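You operate a simulated robot arm through the tools that you are given. There is no shell and no other tool. Be economical: measure what you need, move in short steps, check, and stop when the job is done.

You are at the controls of a simulated robot arm. One attempt, no reset.

JOB
Take the contact block marked "NO" from the mixing bench beside the sink and put it on top of the yellow gauge. Take the folded rag and leave it in the scrap crate. Lift the rear lid of the wide processor open. The order is free.

It is judged by the outcome, as a careful person would: the job done as asked, and still so three seconds after it is handed in. It fails if anything else is knocked over, pushed out of place, dropped, spilled or broken. A push-on lid holds only when it is set on centred and level and pressed home; a screw cap is set on level and turned clockwise until tight.

ROBOT AND FRAMES
A 7-joint arm with a two-finger parallel gripper on a trunk, on a base that drives. Base frame: it is fixed to the floor where the robot stands at the start and does not move with it; the origin is under the middle of the robot, x ahead of it, y to its left, z up; the surface under the hand at the start is at about z = 88. Lengths are in cm, angles in degrees, forces in N, time in s.
With the tool pointing down near the work surface it reaches from about 10 to 52 cm from the robot's upright axis, wherever it stands. Its first joint turns from -166.0 to 166.0 degrees. Places, roughly: folded rag [-800, -225, 100]; rear lid of the wide processor [-330, -490, 100]; scrap crate [-675, 125, 25]. Payload 1.57 kg.
Tool frame: the origin (TCP) lies between the finger pads and is the grasp point; the fingertips stand 3 cm ahead of it; z points along the fingers, y is the line along which they close. Largest opening 8 cm; finger width 1.7, thickness 1.2; the body of the gripper, 4 by 8.2 cm, starts 8 cm behind the TCP.
Orientation is told as [roll, pitch, yaw] about the base's x, y, z axes, in that order, counted from this pose: with the fingers straight down and closing along the base's y, the tool's x points along the base's -x, its y along +y and its z along -z.

CONTROLS
- The arm moves only by the tool step_arm. Its argument "motion" is a list of rows, each a list of 7 numbers: the turn, a rotation vector about the tool's x, y, z in degrees, then the shift along the tool's x, y, z in cm, then the opening, from 0 (shut) to 1 (fully open). In form: [[ax, ay, az, x, y, z, grip], ...]. A call has 1 to 10 rows; each row shifts and turns the commanded pose from where the row before left it, along the tool's axes as they then stand. A row lasts 0.2 s, in which the tool goes at most 5 cm and 8.6 degrees; a call with a longer step from one row to the next is refused whole, and so is a gripper value outside its range. A pose out of reach is approached as far as the arm can. The call stops where the force on the tool passes 40 N (or 10 N more than at its start, if that is more) or the arm is blocked; 0.2 s more then pass. Each finger travels about 7.2 cm/s and halts on what it meets, pressing with about 39 N; the grip force reading is that of the motor and also rises with nothing between the fingers. The clock runs only during rows and for 0.2 s after the last one: add rows that do not move to give the fingers time. It gives the time, the measured TCP pose, the force on the tool (base axes), the opening and the grip force at its end, in the units of the frame above (readings bear some noise), with the torque about the TCP (base axes, N m) and any sound that the robot's microphone picked up.
- Cameras (640 x 400 px; columns grow to the right, rows downward): "scene" is now at [22.53, -1.1, 165.48]; the picture's right is [-0.21, -0.98, 0.00], its down [-0.91, 0.20, -0.36] and it looks along [0.35, -0.08, -0.93] (base axes); focal length 259 px, centre (320, 200). "wrist" rides on the gripper at [7.2, -0.7, -12.2] in the tool frame; the picture's right is [0.09, 1.00, 0.00], its down [-0.84, 0.08, -0.54] and it looks along [-0.54, 0.05, 0.84] (tool axes); focal length 238 px, centre (320, 200). There is no depth. A picture from a camera that has moved, and an enlarged one, comes with that camera's place and axes in the base frame and with its lens.
- capture(camera): a new picture of that camera. It takes no simulated time.
- move_column(by): slides the trunk up (or, below 0, down) by that many cm; the arm and the scene camera ride with it, the base frame stays. It gives what a move gives, with no picture.
- steer(legs): drives the robot by 1 to 6 legs, each [ahead, left, turn to the left] in cm, cm and degrees, along the robot's own axes; the way and the turn of a leg run together, so that a leg with both is an arc; at most 150 cm and 180 degrees a leg. The arm and the cameras ride along, it lands a little off, and it stops where it bumps. It gives what a move gives.
- pan_tilt(pan, tilt): turns the head with the scene camera to pan (to the left, within 86 degrees either way) and tilt (down, from -29 to 69), counted from straight ahead of the robot. It gives what a move gives.
- close_up(camera, box): a new picture of the part [left, top, right, bottom] of that camera's present view, enlarged. It takes no simulated time.
- finish_job(): hands the job in; it is judged then, once.

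Work in short steps. Places have to be worked out from the pictures, the camera data and where the tool is seen: move nearer, look again, correct. Check each grasp and each placing, and mend what went wrong. You have 165 turns and 108 pictures in all, those below and enlarged ones among them. Open the gripper and draw the arm clear of the work before you hand the job in, unless the task says otherwise; then end with one line.

The tools are called after "Emit:" by a JSON object that holds its "name" and its "arguments". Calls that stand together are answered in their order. step_arm: Moves the arm, as the interface text tells. Its arguments: {"type":"object","properties":{"motion":{"type":"array"}},"required":["motion"]} The other tools are called the same way: move_column (by) slides the trunk up or down; steer (legs) drives the base; pan_tilt (pan, tilt) turns the head that bears the scene camera; capture (camera) takes a picture; close_up (camera, box) takes an enlarged picture of a part of a camera's view; finish_job () hands the job in.

At the start:

```text
time: 0.0
position: [33.07, -3.03, 111.38]
tool_rot: [0.0, -0.1, -0.1]
force: [0.2, -0.2, 0.4]
torque: [-0.02, 0.03, 0.02]
opening: 8.04
grip_force: 0.0
trunk travel left (down, up): [-91.5, 7.5]
robot x, y, heading: [0.25, 0.04, 0.0]
head pan, tilt: [-12.4, 68.8]
```

scene: 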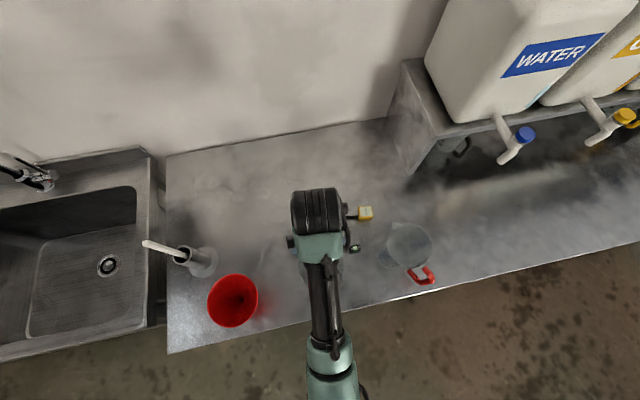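
wrist: 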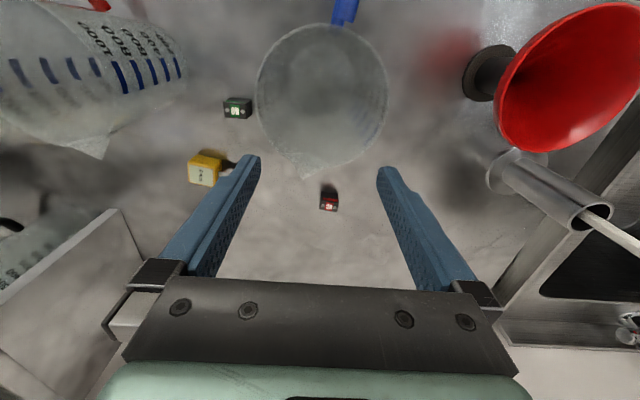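

The wrist view shows a green and a red contact block and a yellow gauge. I enlarge them to read the marks.

Emit:
{"name": "close_up", "arguments": {"camera": "wrist", "box": [170, 80, 270, 200]}}

Emit:
{"name": "close_up", "arguments": {"camera": "wrist", "box": [290, 170, 370, 220]}}

```text
3.33 times, centred on (220, 140) of wrist
camera zoom: at [25.84, -3.78, 123.47], right [-0.09, 1.0, 0.0], down [0.84, 0.08, 0.54], along [0.54, 0.05, -0.84], focal length 794 px, centre (653, 400)
```

zoom: 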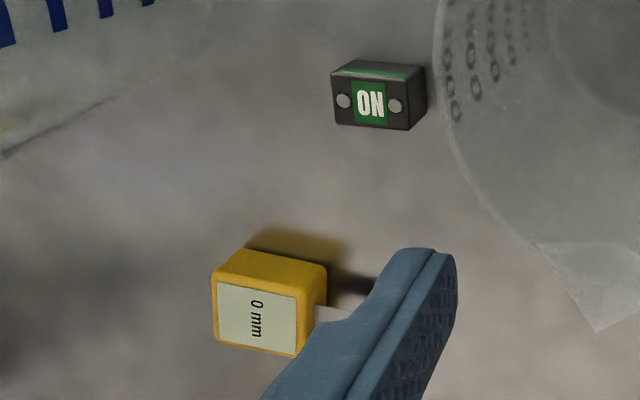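

```text
8.00 times, centred on (330, 195) of wrist
camera zoom: at [25.84, -3.78, 123.47], right [-0.09, 1.0, 0.0], down [0.84, 0.08, 0.54], along [0.54, 0.05, -0.84], focal length 1907 px, centre (240, 240)
```

zoom: 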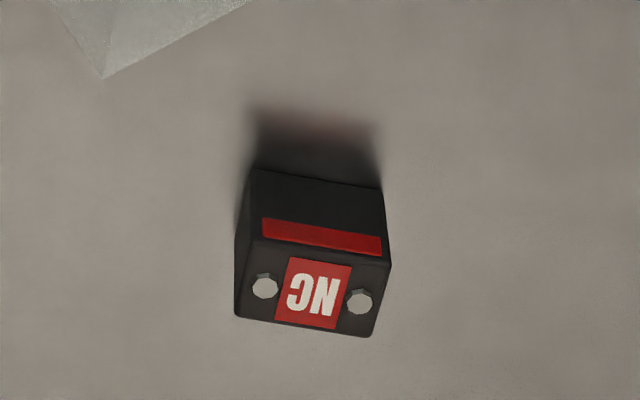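

Text is seen inverted, so the green block is "NO", near (34, -14.5), and the gauge is near (44, -20). I rise and move over that area for a better look.

Emit:
{"name": "step_arm", "arguments": {"motion": [[0, 0, 0, 0, 0, -4, 1], [0, 0, 0, 0, 0, -4, 1], [0, 0, 0, 0, -4, 0, 1], [0, 0, 0, 0, -4, 0, 1], [0, 0, 0, 0, -3, 0, 1], [0, 0, 0, 0, 0, 0, 1]]}}

Emit:
{"name": "capture", "arguments": {"camera": "wrist"}}

Emit:
{"name": "capture", "arguments": {"camera": "scene"}}

```text
time: 1.4
position: [32.87, -14.02, 111.46]
tool_rot: [0.0, -0.1, 0.0]
force: [-0.5, 0.2, -0.5]
torque: [0.02, -0.02, 0.02]
opening: 8.03
grip_force: 0.1
out of reach, approached as far as the arm can: row 1, 2
trunk travel left (down, up): [-91.5, 7.5]
robot x, y, heading: [0.05, 0.07, 0.0]
head pan, tilt: [-12.4, 68.8]
```

```text
103 pictures are left
camera wrist: at [25.64, -14.79, 123.49], right [-0.09, 1.0, 0.0], down [0.84, 0.08, 0.54], along [0.54, 0.05, -0.84], focal length 238 px, centre (320, 200)
```

wrist: 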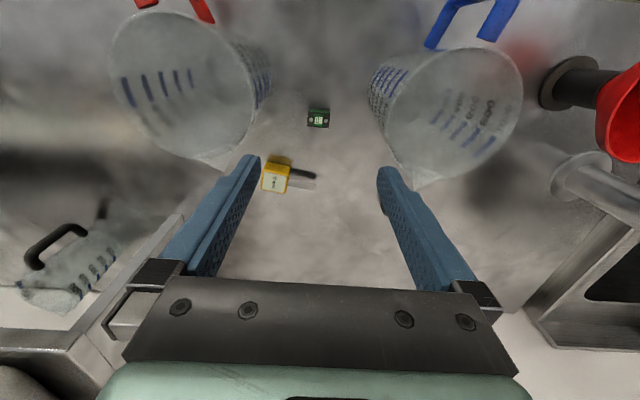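

```text
102 pictures are left
camera scene: at [22.52, -1.08, 165.48], right [-0.21, -0.98, 0.0], down [-0.91, 0.2, -0.36], along [0.35, -0.08, -0.93], focal length 259 px, centre (320, 200)
```

scene: 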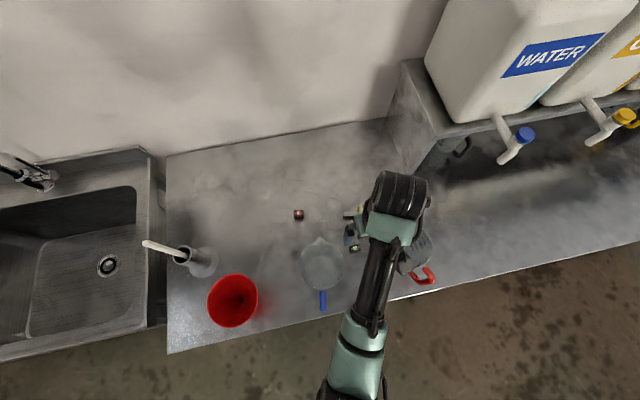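

Both jugs flank the blocks; the tool seems between them. I enlarge the block and gauge area.

Emit:
{"name": "close_up", "arguments": {"camera": "wrist", "box": [230, 80, 390, 200]}}

```text
3.33 times, centred on (310, 140) of wrist
camera zoom: at [25.64, -14.79, 123.49], right [-0.09, 1.0, 0.0], down [0.84, 0.08, 0.54], along [0.54, 0.05, -0.84], focal length 794 px, centre (353, 400)
```

zoom: 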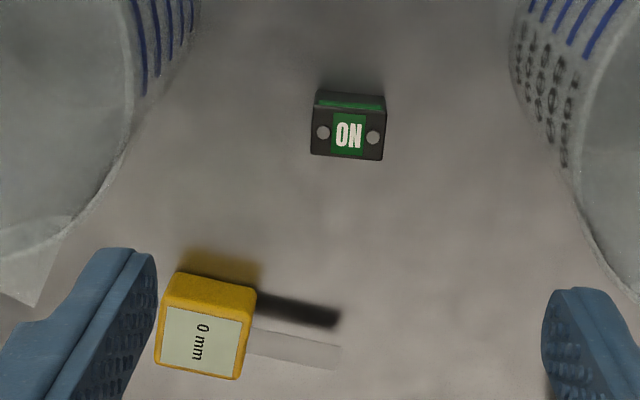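

Block NO top is at about (33.8, -14.25, 91), 2.8 wide in y; gauge top about (43.5, -20, 91.6). The jugs' rims (z≈103) are close on both sides, so I tilt the tool ~20° so that the body leans away from them.

Emit:
{"name": "step_arm", "arguments": {"motion": [[0, 7, 0, 0, 0, 0, 0.65], [0, 7, 0, 0, 0, 0, 0.65], [0, 6, 0, 0, 0, 0, 0.65], [0, 0, 0, 0, 0, 2, 0.65], [0, 0, 0, 0, 0, 0, 0.65]]}}

Emit:
{"name": "capture", "arguments": {"camera": "wrist"}}

```text
time: 2.2
position: [24.12, -11.06, 105.86]
tool_rot: [1.6, 17.7, 0.9]
force: [-3.2, -3.2, 20.1]
torque: [0.57, 0.11, 0.07]
opening: 5.05
grip_force: 0.0
out of reach, approached as far as the arm can: row 1, 2, 3
trunk travel left (down, up): [-91.5, 7.5]
robot x, y, heading: [0.1, 0.08, -0.0]
head pan, tilt: [-12.4, 68.8]
stopped in row 4: the force on the tool passed its limit at 66 N (the readings are from after the stop); the commanded pose is now the measured one
```

```text
100 pictures are left
camera wrist: at [20.88, -12.23, 119.46], right [-0.1, 0.99, 0.05], down [0.96, 0.08, 0.26], along [0.26, 0.08, -0.96], focal length 238 px, centre (320, 200)
```

wrist: 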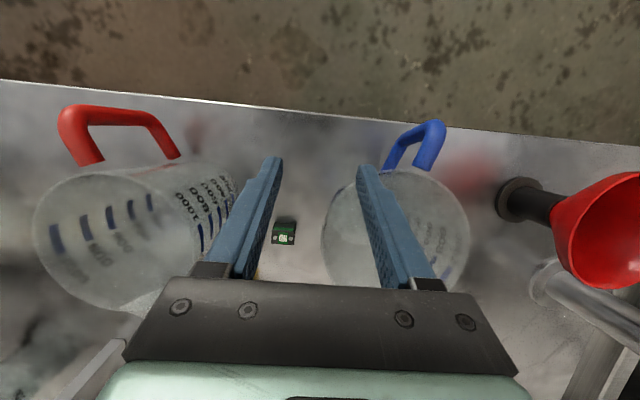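

The tilt was out of reach and the finger touched the blue jug's rim. I lift straight up with the column before anything else.

Emit:
{"name": "move_column", "arguments": {"by": 6}}

Emit:
{"name": "capture", "arguments": {"camera": "wrist"}}

Emit:
{"name": "capture", "arguments": {"camera": "scene"}}

```text
time: 3.2
position: [24.09, -10.96, 111.77]
tool_rot: [1.8, 17.7, 1.0]
force: [0.1, -0.3, -0.3]
torque: [0.01, -0.06, -0.01]
opening: 5.19
grip_force: 0.0
trunk travel left (down, up): [-97.5, 1.5]
robot x, y, heading: [-0.14, 0.35, 0.1]
head pan, tilt: [-12.4, 68.8]
```

```text
99 pictures are left
camera wrist: at [21.02, -12.09, 125.31], right [-0.1, 0.99, 0.06], down [0.96, 0.08, 0.26], along [0.26, 0.08, -0.96], focal length 238 px, centre (320, 200)
```

wrist: 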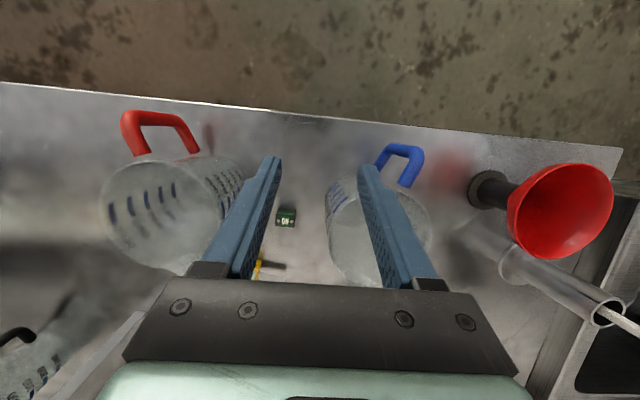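

```text
98 pictures are left
camera scene: at [22.53, -1.11, 171.48], right [-0.21, -0.98, 0.0], down [-0.91, 0.2, -0.36], along [0.35, -0.08, -0.93], focal length 259 px, centre (320, 200)
```

scene: 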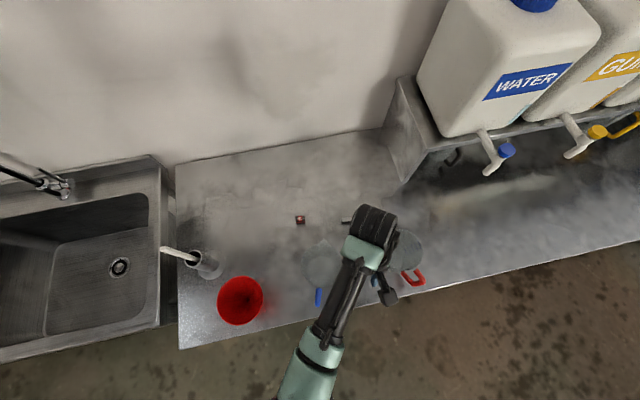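

The jug stands upright, at most nudged about a centimetre. I return to vertical in place, well above the rims.

Emit:
{"name": "step_arm", "arguments": {"motion": [[0, -6, 0, -1, -1, 0, 0.65], [-0.9, -6, 0, -2, -1, 0, 0.65], [-0.9, -5.7, 0, -2, -1, 0, 0.65], [0, 0, 0, -3, 0, 0, 0.65], [0, 0, 0, 0, 0, 0, 0.65]]}}

Emit:
{"name": "capture", "arguments": {"camera": "wrist"}}

```text
time: 4.4
position: [32.16, -13.8, 110.76]
tool_rot: [3.4, 0.1, 0.4]
force: [0.1, 0.6, -0.1]
torque: [-0.04, 0.02, 0.03]
opening: 5.21
grip_force: 0.1
trunk travel left (down, up): [-97.5, 1.5]
robot x, y, heading: [-0.09, 0.24, 0.1]
head pan, tilt: [-12.4, 68.8]
```

```text
97 pictures are left
camera wrist: at [24.97, -15.39, 122.73], right [-0.1, 0.99, 0.06], down [0.84, 0.05, 0.55], along [0.54, 0.1, -0.84], focal length 238 px, centre (320, 200)
```

wrist: 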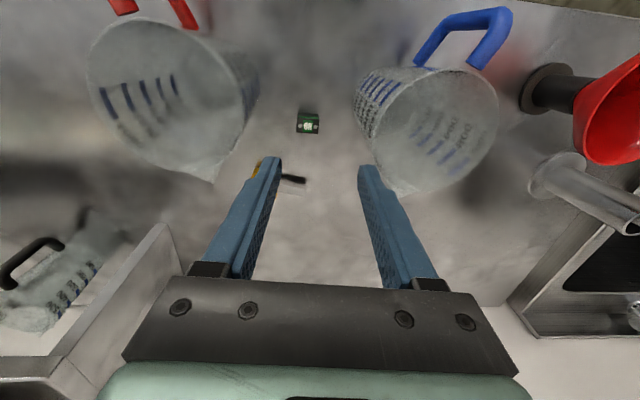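

Block confirmed at (33.6, -14.3). I go past the jugs to x≈39, descend there, tilt, and later slide back to the block from that side.

Emit:
{"name": "step_arm", "arguments": {"motion": [[3.4, 0, 0, -3, -0.2, 0, 0.6], [0, 0, 0, -4, -0.2, 0, 0.6], [0, 0, 0, 0, 0, 3, 0.6], [0, 0, 0, 0, 0, 3, 0.6], [0, 7, 0, 0, 0, 0, 0.6], [0, 7, 0, 0, 0, 0, 0.6], [0, 6, 0, 0, 0, 0, 0.6], [0, 0, 0, 0, 0, 0, 0.6]]}}

Emit:
{"name": "capture", "arguments": {"camera": "wrist"}}

```text
time: 6.2
position: [39.0, -14.22, 104.55]
tool_rot: [0.0, 20.0, 0.2]
force: [-0.5, 0.0, -0.5]
torque: [0.01, 0.0, 0.01]
opening: 4.78
grip_force: 0.0
trunk travel left (down, up): [-97.5, 1.5]
robot x, y, heading: [0.08, -0.32, -0.1]
head pan, tilt: [-12.4, 68.8]
```

```text
96 pictures are left
camera wrist: at [36.5, -14.87, 118.39], right [-0.09, 1.0, 0.03], down [0.97, 0.08, 0.22], along [0.22, 0.05, -0.97], focal length 238 px, centre (320, 200)
```

wrist: 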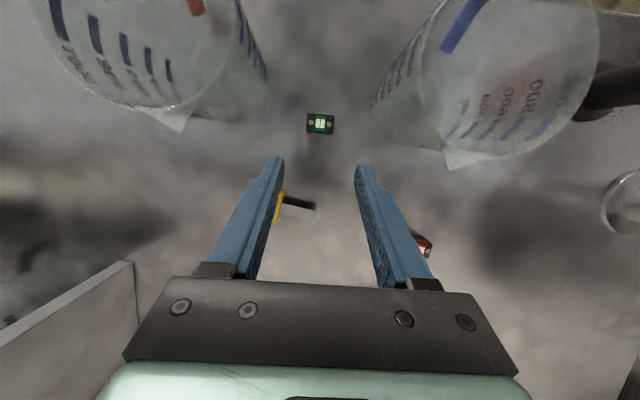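

Everything is lined up; I descend at x=39 (clear of gauge) to z≈92.5.

Emit:
{"name": "step_arm", "arguments": {"motion": [[0, 0, 0, -1.37, 0, 3.76, 0.6], [0, 0, 0, -1.37, 0, 3.76, 0.6], [0, 0, 0, -1.37, 0, 3.76, 0.6], [0, 0, 0, 0, 0, 0, 0.6]]}}

Emit:
{"name": "capture", "arguments": {"camera": "wrist"}}

```text
time: 7.2
position: [38.37, -13.74, 95.72]
tool_rot: [-0.1, 20.0, 0.3]
force: [0.1, -0.1, -0.6]
torque: [-0.01, -0.03, -0.01]
opening: 4.8
grip_force: 0.0
out of reach, approached as far as the arm can: row 3
trunk travel left (down, up): [-97.5, 1.5]
robot x, y, heading: [-0.27, 0.36, -0.1]
head pan, tilt: [-12.4, 68.8]
```

```text
95 pictures are left
camera wrist: at [35.74, -14.44, 109.61], right [-0.09, 1.0, 0.03], down [0.97, 0.08, 0.23], along [0.22, 0.05, -0.97], focal length 238 px, centre (320, 200)
```

wrist: 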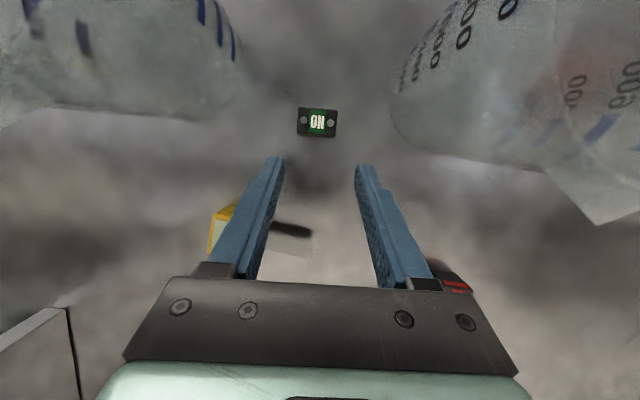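

The arm is at its lower limit with the trunk raised; I lower the column 3 cm.

Emit:
{"name": "move_column", "arguments": {"by": -3}}

Emit:
{"name": "capture", "arguments": {"camera": "wrist"}}

```text
time: 8.0
position: [38.24, -13.66, 92.83]
tool_rot: [-0.1, 20.0, 0.3]
force: [0.3, 0.1, -0.1]
torque: [0.0, 0.0, 0.04]
opening: 4.81
grip_force: 0.1
trunk travel left (down, up): [-94.5, 4.5]
robot x, y, heading: [-0.2, -0.22, 0.2]
head pan, tilt: [-12.4, 68.8]
```

```text
94 pictures are left
camera wrist: at [35.72, -14.44, 106.61], right [-0.09, 1.0, 0.03], down [0.97, 0.08, 0.22], along [0.22, 0.05, -0.97], focal length 238 px, centre (320, 200)
```

wrist: 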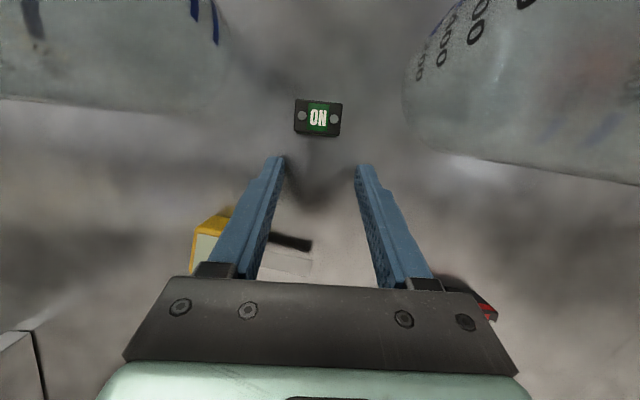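

Block is at (34.0, -14.23). I shift 0.5 cm in y, slide back over it and settle to z≈91.6.

Emit:
{"name": "step_arm", "arguments": {"motion": [[0, 0, 0, 1.6, -0.5, 0.6, 0.6], [0, 0, 0, 1.74, 0, 0.6, 0.6], [0, 0, 0, -0.38, 0, 1.03, 0.6], [0, 0, 0, 0, 0, 0, 0.6]]}}

Emit:
{"name": "capture", "arguments": {"camera": "wrist"}}

```text
time: 9.0
position: [34.7, -14.41, 91.9]
tool_rot: [-0.1, 20.0, 0.4]
force: [-0.1, 0.6, -0.1]
torque: [0.04, 0.02, -0.01]
opening: 4.82
grip_force: 0.1
trunk travel left (down, up): [-94.5, 4.5]
robot x, y, heading: [0.22, 0.21, 0.0]
head pan, tilt: [-12.4, 68.8]
```

```text
93 pictures are left
camera wrist: at [32.07, -15.07, 105.59], right [-0.09, 1.0, 0.03], down [0.97, 0.08, 0.23], along [0.22, 0.05, -0.97], focal length 238 px, centre (320, 200)
```

wrist: 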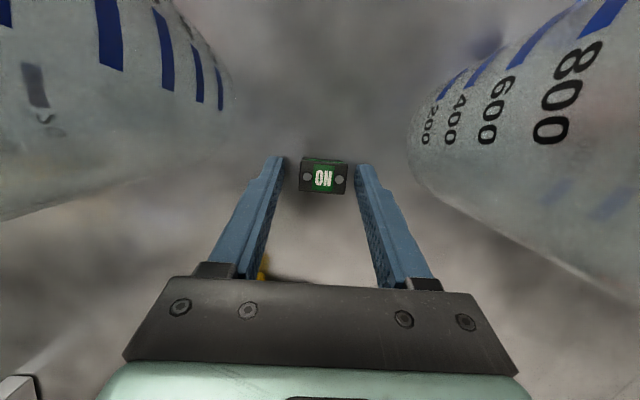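

The block sits between the pads; I close.

Emit:
{"name": "step_arm", "arguments": {"motion": [[0, 0, 0, 0, 0, 0, 0.3], [0, 0, 0, 0, 0, 0, 0.2], [0, 0, 0, 0, 0, 0, 0.2], [0, 0, 0, 0, 0, 0, 0.2]]}}

Emit:
{"name": "capture", "arguments": {"camera": "wrist"}}

```text
time: 10.0
position: [34.75, -14.41, 91.85]
tool_rot: [-0.1, 19.9, 0.4]
force: [-1.0, 0.6, 0.4]
torque: [-0.03, -0.03, 0.01]
opening: 2.88
grip_force: 38.3
trunk travel left (down, up): [-94.5, 4.5]
robot x, y, heading: [-0.23, 0.06, -0.0]
head pan, tilt: [-12.4, 68.8]
```

```text
92 pictures are left
camera wrist: at [32.1, -15.08, 105.59], right [-0.09, 1.0, 0.03], down [0.97, 0.08, 0.22], along [0.22, 0.05, -0.97], focal length 238 px, centre (320, 200)
```

wrist: 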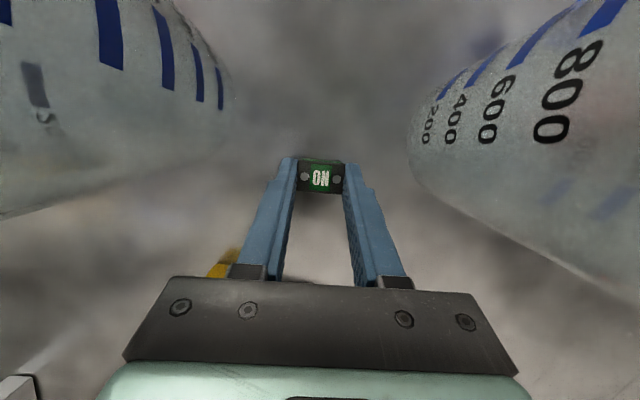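

Gripped (2.88 cm). Lift 2 cm, slide out in +x past the jugs, then lift more.

Emit:
{"name": "step_arm", "arguments": {"motion": [[0, 0, 0, 0.68, 0, -1.88, 0.2], [0, 0, 0, -2.82, 0, -1.03, 0.2], [0, 0, 0, -2.82, 0, -1.03, 0.2], [0, 0, 0, 1.37, 0, -3.76, 0.2], [0, 0, 0, 0.68, 0, -1.88, 0.2], [0, 0, 0, 0, 0, 0, 0.2]]}}

Emit:
{"name": "capture", "arguments": {"camera": "wrist"}}

```text
time: 11.4
position: [40.17, -13.94, 100.67]
tool_rot: [-0.1, 19.9, 0.4]
force: [0.2, -0.8, -0.3]
torque: [0.0, 0.0, 0.01]
opening: 1.62
grip_force: 0.1
out of reach, approached as far as the arm can: row 3
trunk travel left (down, up): [-94.5, 4.5]
robot x, y, heading: [0.36, 0.02, -0.1]
head pan, tilt: [-12.4, 68.8]
```

```text
91 pictures are left
camera wrist: at [37.49, -14.62, 114.42], right [-0.09, 1.0, 0.03], down [0.97, 0.08, 0.22], along [0.22, 0.05, -0.97], focal length 238 px, centre (320, 200)
```

wrist: 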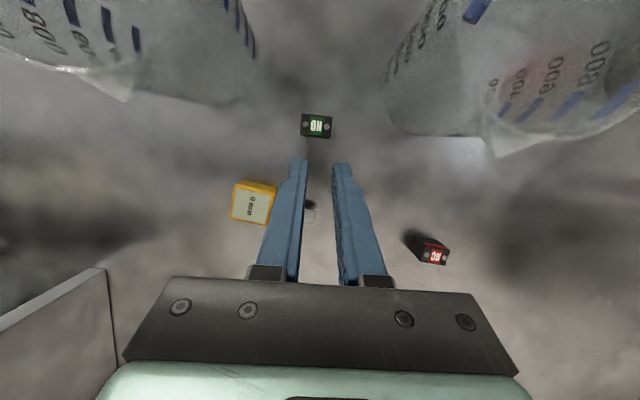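

The block slipped out of the fingers; it seems to stand near (35.6, -14.2). I check it closely.

Emit:
{"name": "close_up", "arguments": {"camera": "wrist", "box": [270, 90, 370, 150]}}

Emit:
{"name": "close_up", "arguments": {"camera": "wrist", "box": [220, 150, 380, 250]}}

```text
6.40 times, centred on (320, 120) of wrist
camera zoom: at [37.49, -14.62, 114.42], right [-0.09, 1.0, 0.03], down [0.97, 0.08, 0.22], along [0.22, 0.05, -0.97], focal length 1525 px, centre (320, 712)
```

zoom: 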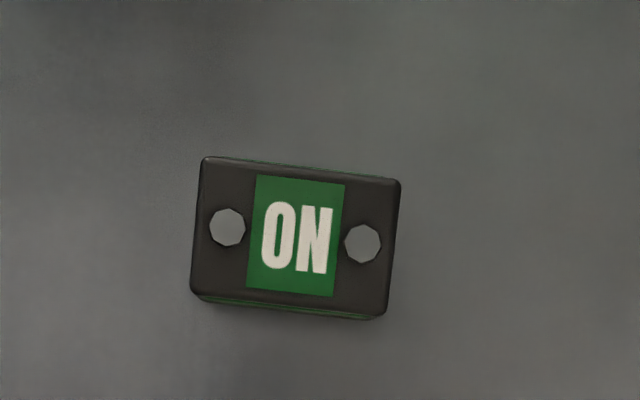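

```text
4.00 times, centred on (300, 200) of wrist
camera zoom: at [37.49, -14.62, 114.42], right [-0.09, 1.0, 0.03], down [0.97, 0.08, 0.22], along [0.22, 0.05, -0.97], focal length 953 px, centre (400, 200)
```

zoom: 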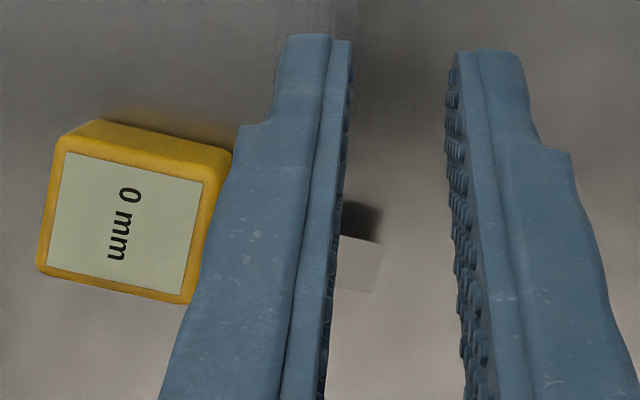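

The block is upright at (35.7, -14.4), now clear of the jug rims, so a vertical grasp fits. I un-tilt here, then move above it.

Emit:
{"name": "step_arm", "arguments": {"motion": [[0, -7, 0, 0, 0, 0, 0.6], [0, -7, 0, 0, 0, 0, 0.6], [0, -6, 0, 0, 0, 0, 0.6], [0, 0, 0, 2.2, -0.4, 0, 0.6], [0, 0, 0, 2.2, 0, 0, 0.6], [0, 0, 0, 0, 0, 3.5, 0.6], [0, 0, 0, 0, 0, 0, 0.6]]}}

Emit:
{"name": "capture", "arguments": {"camera": "wrist"}}

```text
time: 13.0
position: [35.92, -14.28, 97.29]
tool_rot: [-0.1, -0.1, 0.5]
force: [-0.9, -0.6, -0.4]
torque: [-0.01, 0.01, 0.03]
opening: 4.8
grip_force: 0.0
trunk travel left (down, up): [-94.5, 4.5]
robot x, y, heading: [0.07, -0.15, 0.0]
head pan, tilt: [-12.4, 68.8]
```

```text
88 pictures are left
camera wrist: at [28.62, -15.01, 109.29], right [-0.1, 1.0, 0.0], down [0.84, 0.08, 0.54], along [0.54, 0.05, -0.84], focal length 238 px, centre (320, 200)
```

wrist: 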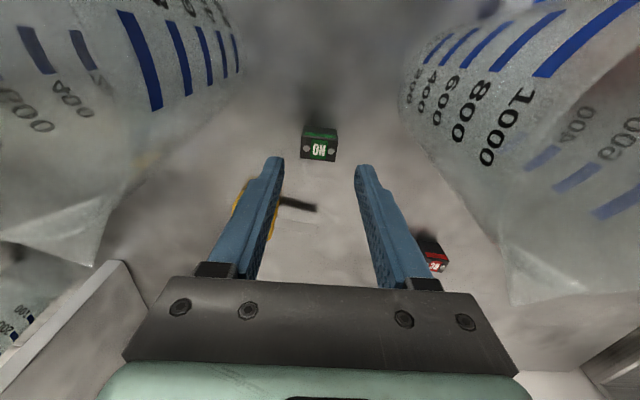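

Block at about (35.5, -14.45). I centre on it and descend to z≈91.4.

Emit:
{"name": "step_arm", "arguments": {"motion": [[0, 0, 0, 0.4, -0.15, 2, 0.6], [0, 0, 0, 0, 0, 2, 0.6], [0, 0, 0, 0, 0, 1, 0.6], [0, 0, 0, 0, 0, 0.7, 0.6], [0, 0, 0, 0, 0, 0, 0.6]]}}

Emit:
{"name": "capture", "arguments": {"camera": "wrist"}}

```text
time: 14.2
position: [35.37, -14.51, 91.55]
tool_rot: [-0.1, -0.1, 0.4]
force: [0.7, -0.3, 0.1]
torque: [-0.01, 0.05, 0.04]
opening: 4.82
grip_force: 0.0
trunk travel left (down, up): [-94.5, 4.5]
robot x, y, heading: [0.37, -0.22, 0.2]
head pan, tilt: [-12.4, 68.8]
```

```text
87 pictures are left
camera wrist: at [28.18, -15.28, 103.58], right [-0.1, 1.0, 0.0], down [0.84, 0.08, 0.54], along [0.54, 0.05, -0.84], focal length 238 px, centre (320, 200)
```

wrist: 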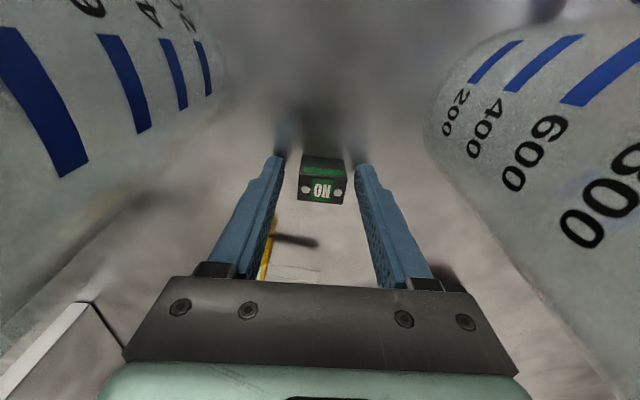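

Well centred; a little lower, then a firm close.

Emit:
{"name": "step_arm", "arguments": {"motion": [[0, 0, 0, -0.1, 0, 0.35, 0.6], [0, 0, 0, 0, 0, 0, 0.3], [0, 0, 0, 0, 0, 0, 0.1], [0, 0, 0, 0, 0, 0, 0], [0, 0, 0, 0, 0, 0, 0], [0, 0, 0, 0, 0, 0, 0]]}}

Emit:
{"name": "step_arm", "arguments": {"motion": [[0, 0, 0, 0, 0, -1, 0], [0, 0, 0, 0, 0, -1.5, 0], [0, 0, 0, 0, 0, 0, 0]]}}

Emit:
{"name": "capture", "arguments": {"camera": "wrist"}}

```text
time: 15.6
position: [35.49, -14.43, 91.19]
tool_rot: [0.1, 0.0, 0.4]
force: [1.0, -0.4, -0.2]
torque: [0.0, -0.02, 0.0]
opening: 2.87
grip_force: 38.4
trunk travel left (down, up): [-94.5, 4.5]
robot x, y, heading: [0.28, -0.13, 0.3]
head pan, tilt: [-12.4, 68.8]
```

```text
time: 16.4
position: [35.46, -14.44, 93.66]
tool_rot: [0.0, -0.1, 0.3]
force: [0.7, 0.5, -0.5]
torque: [-0.01, -0.02, 0.01]
opening: 2.88
grip_force: 39.0
trunk travel left (down, up): [-94.5, 4.5]
robot x, y, heading: [-0.18, 0.16, 0.2]
head pan, tilt: [-12.4, 68.8]
```

```text
86 pictures are left
camera wrist: at [28.17, -15.14, 105.71], right [-0.1, 1.0, 0.0], down [0.84, 0.08, 0.54], along [0.54, 0.05, -0.84], focal length 238 px, centre (320, 200)
```

wrist: 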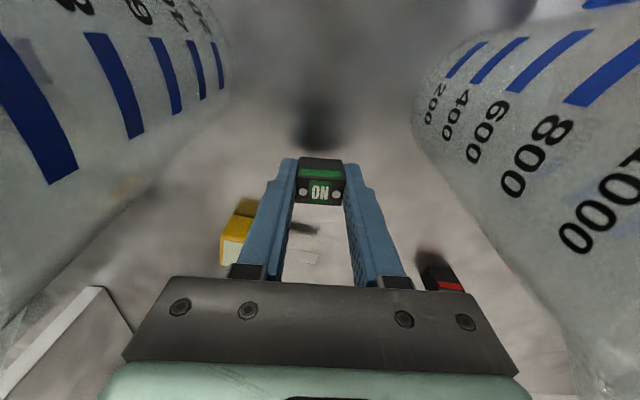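

Held this time. Lift and carry to above the gauge at about (43.6, -20.1).

Emit:
{"name": "step_arm", "arguments": {"motion": [[0, 0, 0, 0, 0, -4, 0], [0, 0, 0, -4, 0, 0, 0], [0, 0, 0, -4.1, 0, 0, 0], [0, 0, 0, 0, -2.8, 0, 0], [0, 0, 0, 0, -2.8, 0, 0], [0, 0, 0, 0, 0, 0, 0]]}}

Emit:
{"name": "capture", "arguments": {"camera": "wrist"}}

```text
time: 17.8
position: [43.58, -19.93, 97.73]
tool_rot: [-0.1, -0.1, 0.4]
force: [0.0, -1.0, 1.2]
torque: [0.0, -0.04, 0.02]
opening: 2.86
grip_force: 38.7
trunk travel left (down, up): [-94.5, 4.5]
robot x, y, heading: [0.05, -0.0, 0.2]
head pan, tilt: [-12.4, 68.8]
```

```text
85 pictures are left
camera wrist: at [36.34, -20.7, 109.78], right [-0.1, 1.0, 0.0], down [0.84, 0.08, 0.54], along [0.54, 0.05, -0.84], focal length 238 px, centre (320, 200)
```

wrist: 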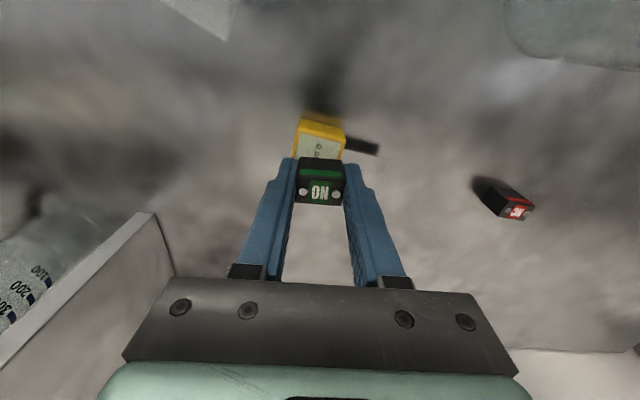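

Emit:
{"name": "close_up", "arguments": {"camera": "wrist", "box": [270, 100, 390, 210]}}

```text
3.64 times, centred on (330, 155) of wrist
camera zoom: at [36.34, -20.7, 109.78], right [-0.1, 1.0, 0.0], down [0.84, 0.08, 0.54], along [0.54, 0.05, -0.84], focal length 867 px, centre (284, 364)
```

zoom: 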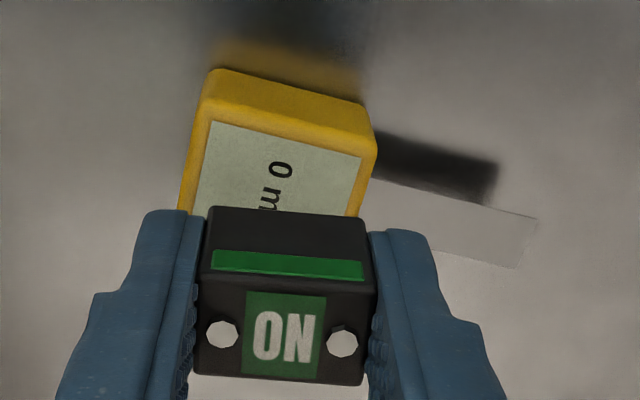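

Gauge top centre computed at (43.7, -20.25), turned about -8°. I align and descend to just above it.

Emit:
{"name": "step_arm", "arguments": {"motion": [[0, 0, 8, -0.1, -0.3, 0, 0], [0, 0, 0, 0, 0, 1.2, 0], [0, 0, 0, 0, 0, 1, 0], [0, 0, 0, 0, 0, 0, 0]]}}

Emit:
{"name": "close_up", "arguments": {"camera": "wrist", "box": [250, 110, 410, 210]}}

```text
time: 18.8
position: [43.8, -20.16, 95.53]
tool_rot: [0.0, -0.1, -7.7]
force: [0.2, 0.0, -1.0]
torque: [0.01, 0.0, -0.01]
opening: 2.88
grip_force: 38.6
trunk travel left (down, up): [-94.5, 4.5]
robot x, y, heading: [-0.07, 0.15, 0.4]
head pan, tilt: [-12.4, 68.8]
```

```text
4.00 times, centred on (330, 160) of wrist
camera zoom: at [36.48, -19.99, 107.53], right [0.04, 1.0, 0.0], down [0.84, -0.03, 0.54], along [0.54, -0.02, -0.84], focal length 953 px, centre (280, 360)
```

zoom: 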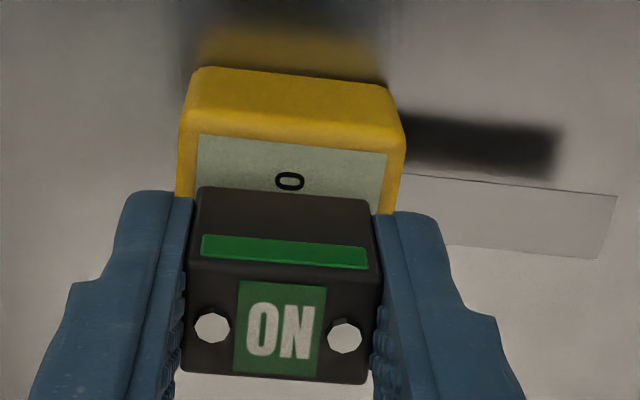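

Aligned. Lower gently in small steps.

Emit:
{"name": "step_arm", "arguments": {"motion": [[0, 0, 0, 0, 0, 0.3, 0], [0, 0, 0, 0, 0, 0.3, 0], [0, 0, 0, 0, 0, 0, 0]]}}

Emit:
{"name": "close_up", "arguments": {"camera": "wrist", "box": [250, 110, 410, 210]}}

```text
time: 19.6
position: [43.61, -20.26, 95.1]
tool_rot: [-0.1, -0.1, -7.7]
force: [0.3, 0.4, -0.4]
torque: [0.0, 0.02, -0.01]
opening: 2.88
grip_force: 37.7
trunk travel left (down, up): [-94.5, 4.5]
robot x, y, heading: [0.03, 0.16, 0.0]
head pan, tilt: [-12.4, 68.8]
```

```text
4.00 times, centred on (330, 160) of wrist
camera zoom: at [36.45, -20.04, 107.0], right [0.04, 1.0, 0.0], down [0.84, -0.03, 0.54], along [0.54, -0.02, -0.84], focal length 953 px, centre (280, 360)
```

zoom: 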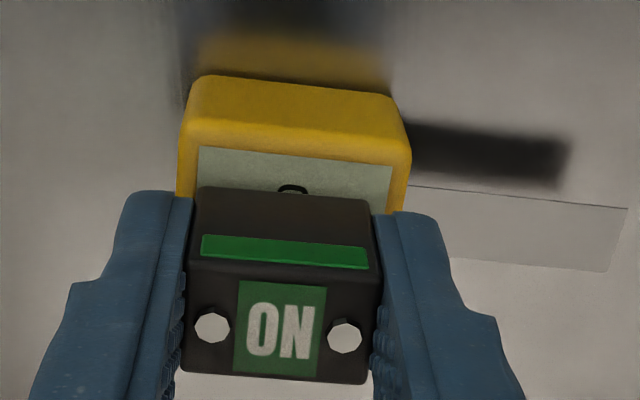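

Still a gap of about half a centimetre. Continue down slowly.

Emit:
{"name": "step_arm", "arguments": {"motion": [[0, 0, 0, 0, 0, 0.25, 0], [0, 0, 0, 0, 0, 0.25, 0], [0, 0, 0, 0, 0, 0, 0]]}}

```text
time: 20.4
position: [43.81, -20.21, 94.47]
tool_rot: [-0.1, -0.1, -7.6]
force: [1.0, 0.7, 2.5]
torque: [0.04, 0.04, -0.01]
opening: 2.87
grip_force: 38.4
trunk travel left (down, up): [-94.5, 4.5]
robot x, y, heading: [-0.16, -0.04, 0.1]
head pan, tilt: [-12.4, 68.8]
```

A 2.5 N upward force suggests contact; press 0.1 more and check.

Emit:
{"name": "step_arm", "arguments": {"motion": [[0, 0, 0, 0, 0, 0.12, 0], [0, 0, 0, 0, 0, 0, 0]]}}

Emit:
{"name": "close_up", "arguments": {"camera": "wrist", "box": [250, 110, 410, 210]}}

```text
time: 21.0
position: [43.64, -20.3, 94.42]
tool_rot: [-0.1, -0.2, -7.7]
force: [-0.8, 1.0, 8.0]
torque: [0.09, 0.05, 0.01]
opening: 2.84
grip_force: 38.7
trunk travel left (down, up): [-94.5, 4.5]
robot x, y, heading: [-0.34, -0.01, -0.0]
head pan, tilt: [-12.4, 68.8]
```

```text
4.00 times, centred on (330, 160) of wrist
camera zoom: at [36.45, -20.02, 106.43], right [0.04, 1.0, 0.0], down [0.84, -0.03, 0.54], along [0.54, -0.02, -0.84], focal length 953 px, centre (280, 360)
```

zoom: 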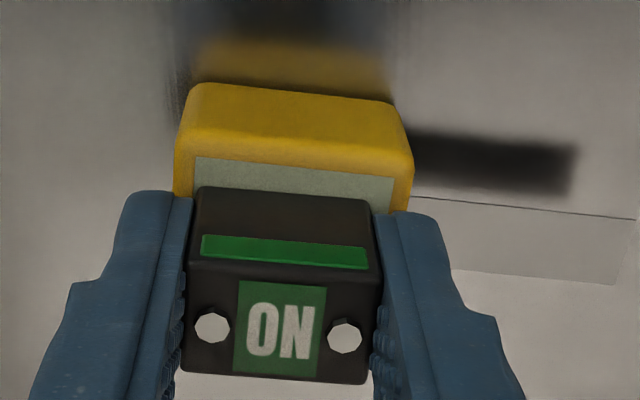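

In contact and centred. Release with a modest opening and rise.

Emit:
{"name": "step_arm", "arguments": {"motion": [[0, 0, 0, 0, 0, -0.08, 0.4], [0, 0, 0, 0, 0, 0, 0.5], [0, 0, 0, 0, 0, 0, 0.5]]}}

Emit:
{"name": "step_arm", "arguments": {"motion": [[0, 0, 0, 0, 0, -1, 0.5], [0, 0, 0, 0, 0, -3, 0.5], [0, 0, 0, 0, 0, -4, 0.5], [0, 0, 0, 0, 0, -4, 0.5], [0, 0, 0, 0, 0, 0, 0.5]]}}

Emit:
{"name": "capture", "arguments": {"camera": "wrist"}}

```text
time: 21.8
position: [43.67, -20.26, 94.28]
tool_rot: [0.1, 0.0, -7.6]
force: [0.8, -0.1, -0.2]
torque: [-0.04, -0.03, -0.03]
opening: 4.01
grip_force: 0.0
trunk travel left (down, up): [-94.5, 4.5]
robot x, y, heading: [0.26, -0.01, -0.0]
head pan, tilt: [-12.4, 68.8]
```

```text
time: 23.0
position: [43.74, -20.46, 106.2]
tool_rot: [0.1, 0.0, -7.6]
force: [0.2, -0.6, 0.0]
torque: [-0.01, 0.01, 0.01]
opening: 4.01
grip_force: 0.0
trunk travel left (down, up): [-94.5, 4.5]
robot x, y, heading: [-0.3, -0.56, -0.0]
head pan, tilt: [-12.4, 68.8]
```

```text
80 pictures are left
camera wrist: at [36.53, -20.18, 118.24], right [0.04, 1.0, 0.0], down [0.84, -0.03, 0.54], along [0.54, -0.02, -0.84], focal length 238 px, centre (320, 200)
```

wrist: 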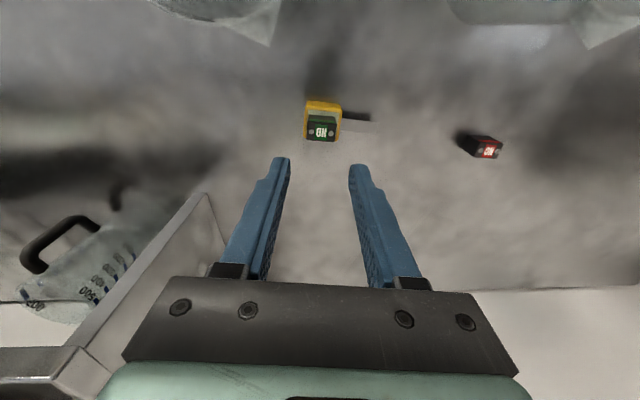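

The NO block rests on the gauge. I raise the column and the hand, then look around before driving.

Emit:
{"name": "move_column", "arguments": {"by": 4.4}}

Emit:
{"name": "step_arm", "arguments": {"motion": [[0, 0, 0, 2, 0, -4, 0.5], [0, 0, -8, 4, 0, 0, 0.5], [0, 0, 0, 4, 0, 0, 0.5], [0, 0, 0, 0, 0, 0, 0.5]]}}

Emit:
{"name": "pan_tilt", "arguments": {"pan": -20, "tilt": 50}}

Emit:
{"name": "capture", "arguments": {"camera": "scene"}}

```text
time: 23.8
position: [43.74, -20.42, 110.64]
tool_rot: [0.0, -0.2, -7.6]
force: [0.0, -0.2, 0.1]
torque: [-0.04, -0.01, -0.01]
opening: 4.02
grip_force: 0.0
trunk travel left (down, up): [-98.9, 0.1]
robot x, y, heading: [0.25, 0.07, 0.1]
head pan, tilt: [-12.4, 68.8]
```

```text
time: 24.8
position: [34.07, -19.73, 114.32]
tool_rot: [0.0, 0.0, 0.4]
force: [0.0, 0.0, -0.4]
torque: [0.04, 0.01, -0.01]
opening: 4.04
grip_force: 0.0
trunk travel left (down, up): [-98.9, 0.1]
robot x, y, heading: [-0.25, -0.14, -0.1]
head pan, tilt: [-12.4, 68.8]
```

```text
time: 25.7
position: [34.03, -19.71, 114.51]
tool_rot: [0.0, -0.1, 0.4]
force: [0.0, -0.1, -1.0]
torque: [-0.01, 0.0, 0.0]
opening: 4.0
grip_force: 0.0
trunk travel left (down, up): [-98.9, 0.1]
robot x, y, heading: [0.09, -0.03, 0.2]
head pan, tilt: [-20.0, 50.0]
```

```text
79 pictures are left
camera scene: at [24.28, -2.53, 175.07], right [-0.34, -0.94, 0.0], down [-0.72, 0.26, -0.64], along [0.6, -0.22, -0.77], focal length 259 px, centre (320, 200)
```

scene: 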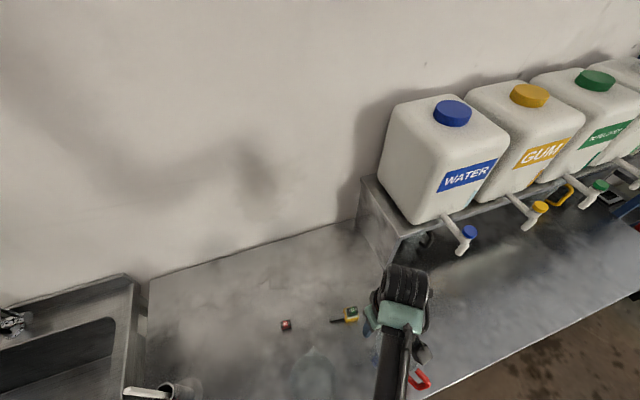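

Clear above the jugs. I back away from the bench 60 cm.

Emit:
{"name": "steer", "arguments": {"legs": [[-60, 0, 0]]}}

Emit:
{"name": "pan_tilt", "arguments": {"pan": -86, "tilt": 12}}

Emit:
{"name": "capture", "arguments": {"camera": "scene"}}

Emit:
{"name": "pan_tilt", "arguments": {"pan": 86, "tilt": 12}}

Emit:
{"name": "capture", "arguments": {"camera": "scene"}}

```text
time: 29.0
position: [-25.35, -19.72, 114.33]
tool_rot: [-0.1, 0.0, 0.0]
force: [0.1, -0.3, -0.9]
torque: [0.01, 0.0, -0.03]
opening: 4.0
grip_force: 0.0
trunk travel left (down, up): [-98.9, 0.1]
robot x, y, heading: [-59.48, -0.05, -0.3]
head pan, tilt: [-20.0, 50.0]
```

```text
time: 30.4
position: [-25.38, -19.82, 114.41]
tool_rot: [0.1, -0.1, 0.0]
force: [0.4, 0.1, -0.2]
torque: [0.02, -0.03, -0.02]
opening: 3.99
grip_force: 0.0
trunk travel left (down, up): [-98.9, 0.1]
robot x, y, heading: [-59.12, 0.23, -0.6]
head pan, tilt: [-85.9, 12.0]
```

```text
78 pictures are left
camera scene: at [-41.63, -9.11, 180.93], right [-1.0, -0.06, 0.0], down [-0.01, 0.21, -0.98], along [0.06, -0.98, -0.21], focal length 259 px, centre (320, 200)
```

scene: 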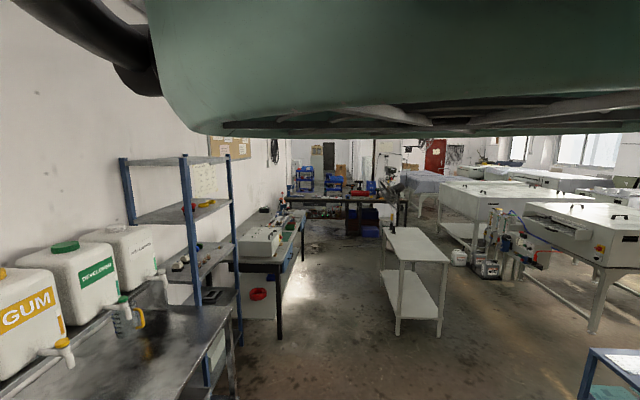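

```text
time: 33.0
position: [-25.44, -19.65, 114.34]
tool_rot: [0.0, 0.0, 0.0]
force: [-0.2, 0.0, -0.5]
torque: [0.0, 0.04, -0.01]
opening: 3.99
grip_force: 0.0
trunk travel left (down, up): [-98.9, 0.1]
robot x, y, heading: [-59.12, 0.02, -0.5]
head pan, tilt: [85.9, 12.0]
```

```text
77 pictures are left
camera scene: at [-41.49, 9.49, 180.93], right [1.0, -0.08, 0.0], down [-0.02, -0.21, -0.98], along [0.08, 0.98, -0.21], focal length 259 px, centre (320, 200)
```

scene: 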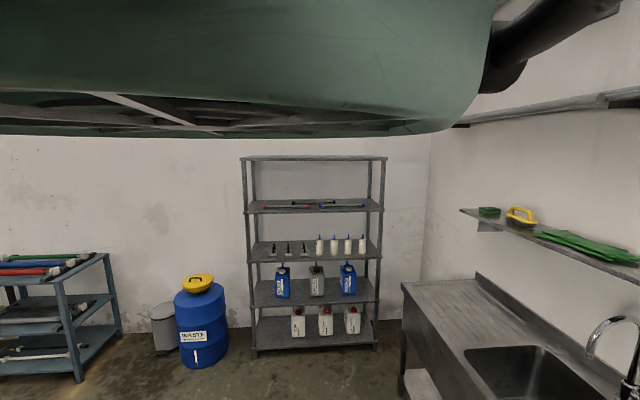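

I turn to face the room (-x) and look ahead.

Emit:
{"name": "steer", "arguments": {"legs": [[0, 0, 180]]}}

Emit:
{"name": "pan_tilt", "arguments": {"pan": 0, "tilt": 15}}

Emit:
{"name": "capture", "arguments": {"camera": "scene"}}

Emit:
{"name": "pan_tilt", "arguments": {"pan": 45, "tilt": 15}}

Emit:
{"name": "capture", "arguments": {"camera": "scene"}}

Emit:
{"name": "pan_tilt", "arguments": {"pan": -40, "tilt": 15}}

Emit:
{"name": "capture", "arguments": {"camera": "scene"}}

```text
time: 40.6
position: [-92.39, 21.58, 114.52]
tool_rot: [0.0, -0.1, 177.8]
force: [0.5, 0.0, -0.8]
torque: [-0.01, 0.02, 0.02]
opening: 4.02
grip_force: 0.1
trunk travel left (down, up): [-98.9, 0.1]
robot x, y, heading: [-59.51, 0.59, 177.0]
head pan, tilt: [85.9, 12.0]
```

```text
time: 42.2
position: [-92.34, 21.51, 114.43]
tool_rot: [0.0, -0.2, 177.7]
force: [0.9, 0.0, -0.3]
torque: [0.01, 0.01, 0.01]
opening: 3.99
grip_force: 0.0
trunk travel left (down, up): [-98.9, 0.1]
robot x, y, heading: [-58.89, 0.18, 177.3]
head pan, tilt: [0.0, 15.0]
```

```text
76 pictures are left
camera scene: at [-85.54, 1.56, 180.45], right [0.05, 1.0, 0.0], down [0.26, -0.01, -0.97], along [-0.96, 0.05, -0.26], focal length 259 px, centre (320, 200)
```

scene: 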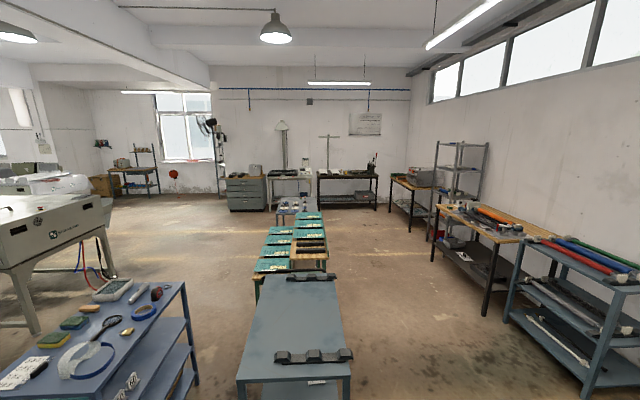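

```text
time: 43.4
position: [-92.44, 21.46, 114.39]
tool_rot: [0.0, -0.2, 177.8]
force: [-0.6, 0.1, -0.5]
torque: [0.02, 0.01, 0.01]
opening: 3.98
grip_force: 0.0
trunk travel left (down, up): [-98.9, 0.1]
robot x, y, heading: [-59.12, 0.29, 177.5]
head pan, tilt: [45.0, 15.0]
```

```text
75 pictures are left
camera scene: at [-83.13, -5.15, 180.44], right [-0.67, 0.74, 0.0], down [0.19, 0.17, -0.97], along [-0.72, -0.65, -0.26], focal length 259 px, centre (320, 200)
```

scene: 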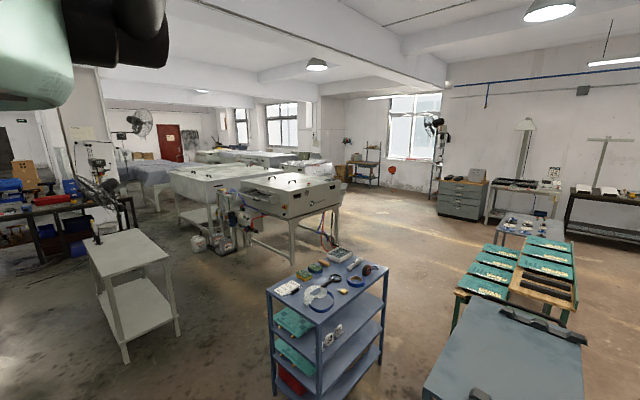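

```text
time: 45.0
position: [-92.44, 21.41, 114.36]
tool_rot: [-0.1, -0.1, 177.8]
force: [0.3, -0.4, -0.3]
torque: [-0.02, 0.0, 0.02]
opening: 4.01
grip_force: 0.1
trunk travel left (down, up): [-98.9, 0.1]
robot x, y, heading: [-59.24, -0.08, 177.4]
head pan, tilt: [-40.0, 15.0]
```

```text
74 pictures are left
camera scene: at [-83.07, 7.46, 180.45], right [0.68, 0.74, 0.0], down [0.19, -0.18, -0.97], along [-0.71, 0.65, -0.26], focal length 259 px, centre (320, 200)
```

scene: 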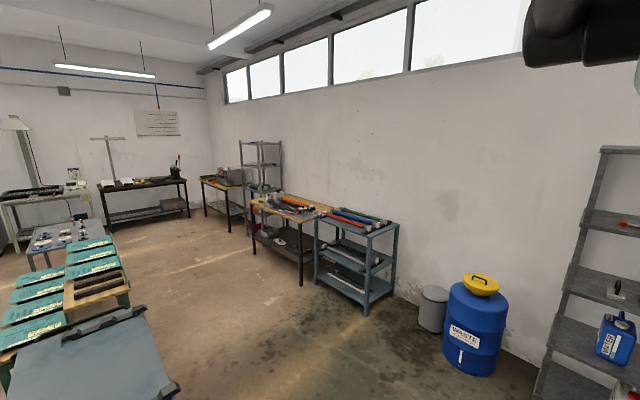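

I map the room: centre tables occupy y≈-30..25 from x≈-175 to about -480, and there is a free corridor at y≈95. I drive along it toward the far end.

Emit:
{"name": "steer", "arguments": {"legs": [[0, 0, 2.6], [0, -95, 0], [150, 0, 0], [150, 0, 0]]}}

Emit:
{"name": "pan_tilt", "arguments": {"pan": 0, "tilt": 20}}

Emit:
{"name": "capture", "arguments": {"camera": "scene"}}

Emit:
{"name": "pan_tilt", "arguments": {"pan": 50, "tilt": 20}}

Emit:
{"name": "capture", "arguments": {"camera": "scene"}}

```text
time: 64.2
position: [-389.86, 118.34, 114.32]
tool_rot: [-0.1, -0.1, 179.8]
force: [-0.4, 0.2, 0.5]
torque: [-0.01, 0.01, 0.04]
opening: 4.0
grip_force: 0.1
trunk travel left (down, up): [-98.9, 0.1]
robot x, y, heading: [-356.27, 98.11, 179.0]
head pan, tilt: [-40.0, 15.0]
```

```text
time: 65.3
position: [-389.85, 118.27, 114.48]
tool_rot: [0.0, -0.1, 179.7]
force: [-0.9, -0.8, -0.1]
torque: [0.01, 0.0, -0.01]
opening: 4.01
grip_force: 0.0
trunk travel left (down, up): [-98.9, 0.1]
robot x, y, heading: [-356.24, 98.4, 179.5]
head pan, tilt: [0.0, 20.0]
```

```text
73 pictures are left
camera scene: at [-382.33, 98.65, 179.63], right [0.01, 1.0, 0.0], down [0.34, 0.0, -0.94], along [-0.94, 0.01, -0.34], focal length 259 px, centre (320, 200)
```

scene: 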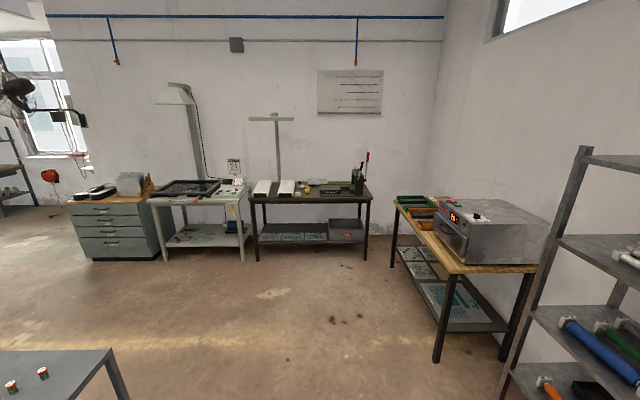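

```text
time: 66.5
position: [-389.91, 118.34, 114.39]
tool_rot: [0.1, -0.1, 179.7]
force: [0.2, 0.1, -0.2]
torque: [-0.01, 0.01, 0.01]
opening: 4.02
grip_force: 0.1
trunk travel left (down, up): [-98.9, 0.1]
robot x, y, heading: [-356.33, 98.32, 179.2]
head pan, tilt: [50.0, 20.0]
```

```text
72 pictures are left
camera scene: at [-379.11, 91.47, 179.63], right [-0.76, 0.65, 0.0], down [0.22, 0.26, -0.94], along [-0.61, -0.71, -0.34], focal length 259 px, centre (320, 200)
```

scene: 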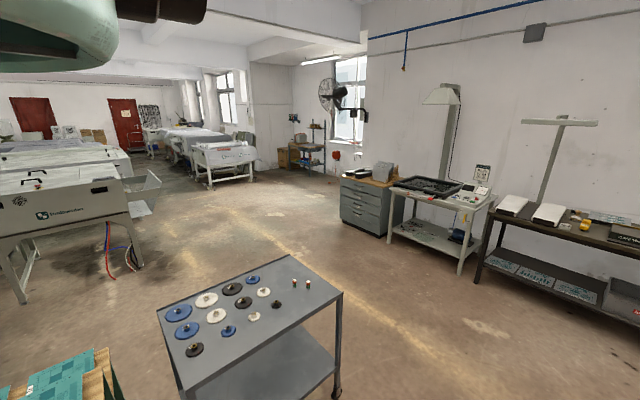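

I zoom on the crate (lower shelf of the dark bench) and on the drawer cabinet where the rag should be.

Emit:
{"name": "close_up", "arguments": {"camera": "scene", "box": [320, 140, 480, 240]}}

Emit:
{"name": "pan_tilt", "arguments": {"pan": 10, "tilt": 20}}

Emit:
{"name": "close_up", "arguments": {"camera": "scene", "box": [290, 130, 490, 255]}}

```text
4.00 times, centred on (400, 190) of scene
camera zoom: at [-379.11, 91.47, 179.63], right [-0.76, 0.65, 0.0], down [0.22, 0.26, -0.94], along [-0.61, -0.71, -0.34], focal length 1034 px, centre (0, 240)
```

zoom: 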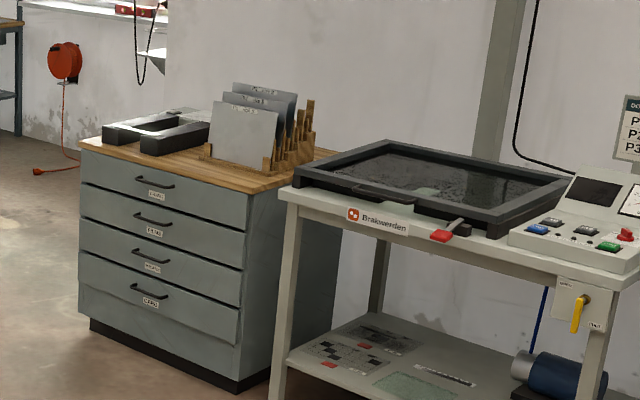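

```text
time: 67.6
position: [-389.95, 118.33, 114.48]
tool_rot: [0.0, -0.2, 179.6]
force: [0.8, 0.6, 0.3]
torque: [0.0, 0.02, -0.02]
opening: 4.02
grip_force: 0.1
trunk travel left (down, up): [-98.9, 0.1]
robot x, y, heading: [-356.02, 98.4, 179.2]
head pan, tilt: [10.0, 20.0]
```

```text
3.20 times, centred on (390, 192) of scene
camera zoom: at [-382.21, 97.0, 179.63], right [-0.16, 0.99, 0.0], down [0.34, 0.06, -0.94], along [-0.93, -0.15, -0.34], focal length 828 px, centre (96, 224)
```

zoom: 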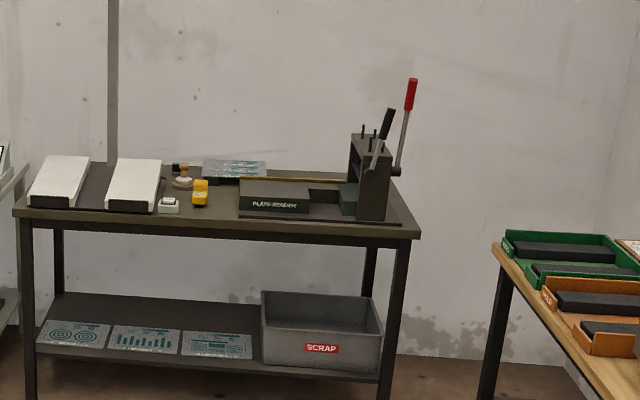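

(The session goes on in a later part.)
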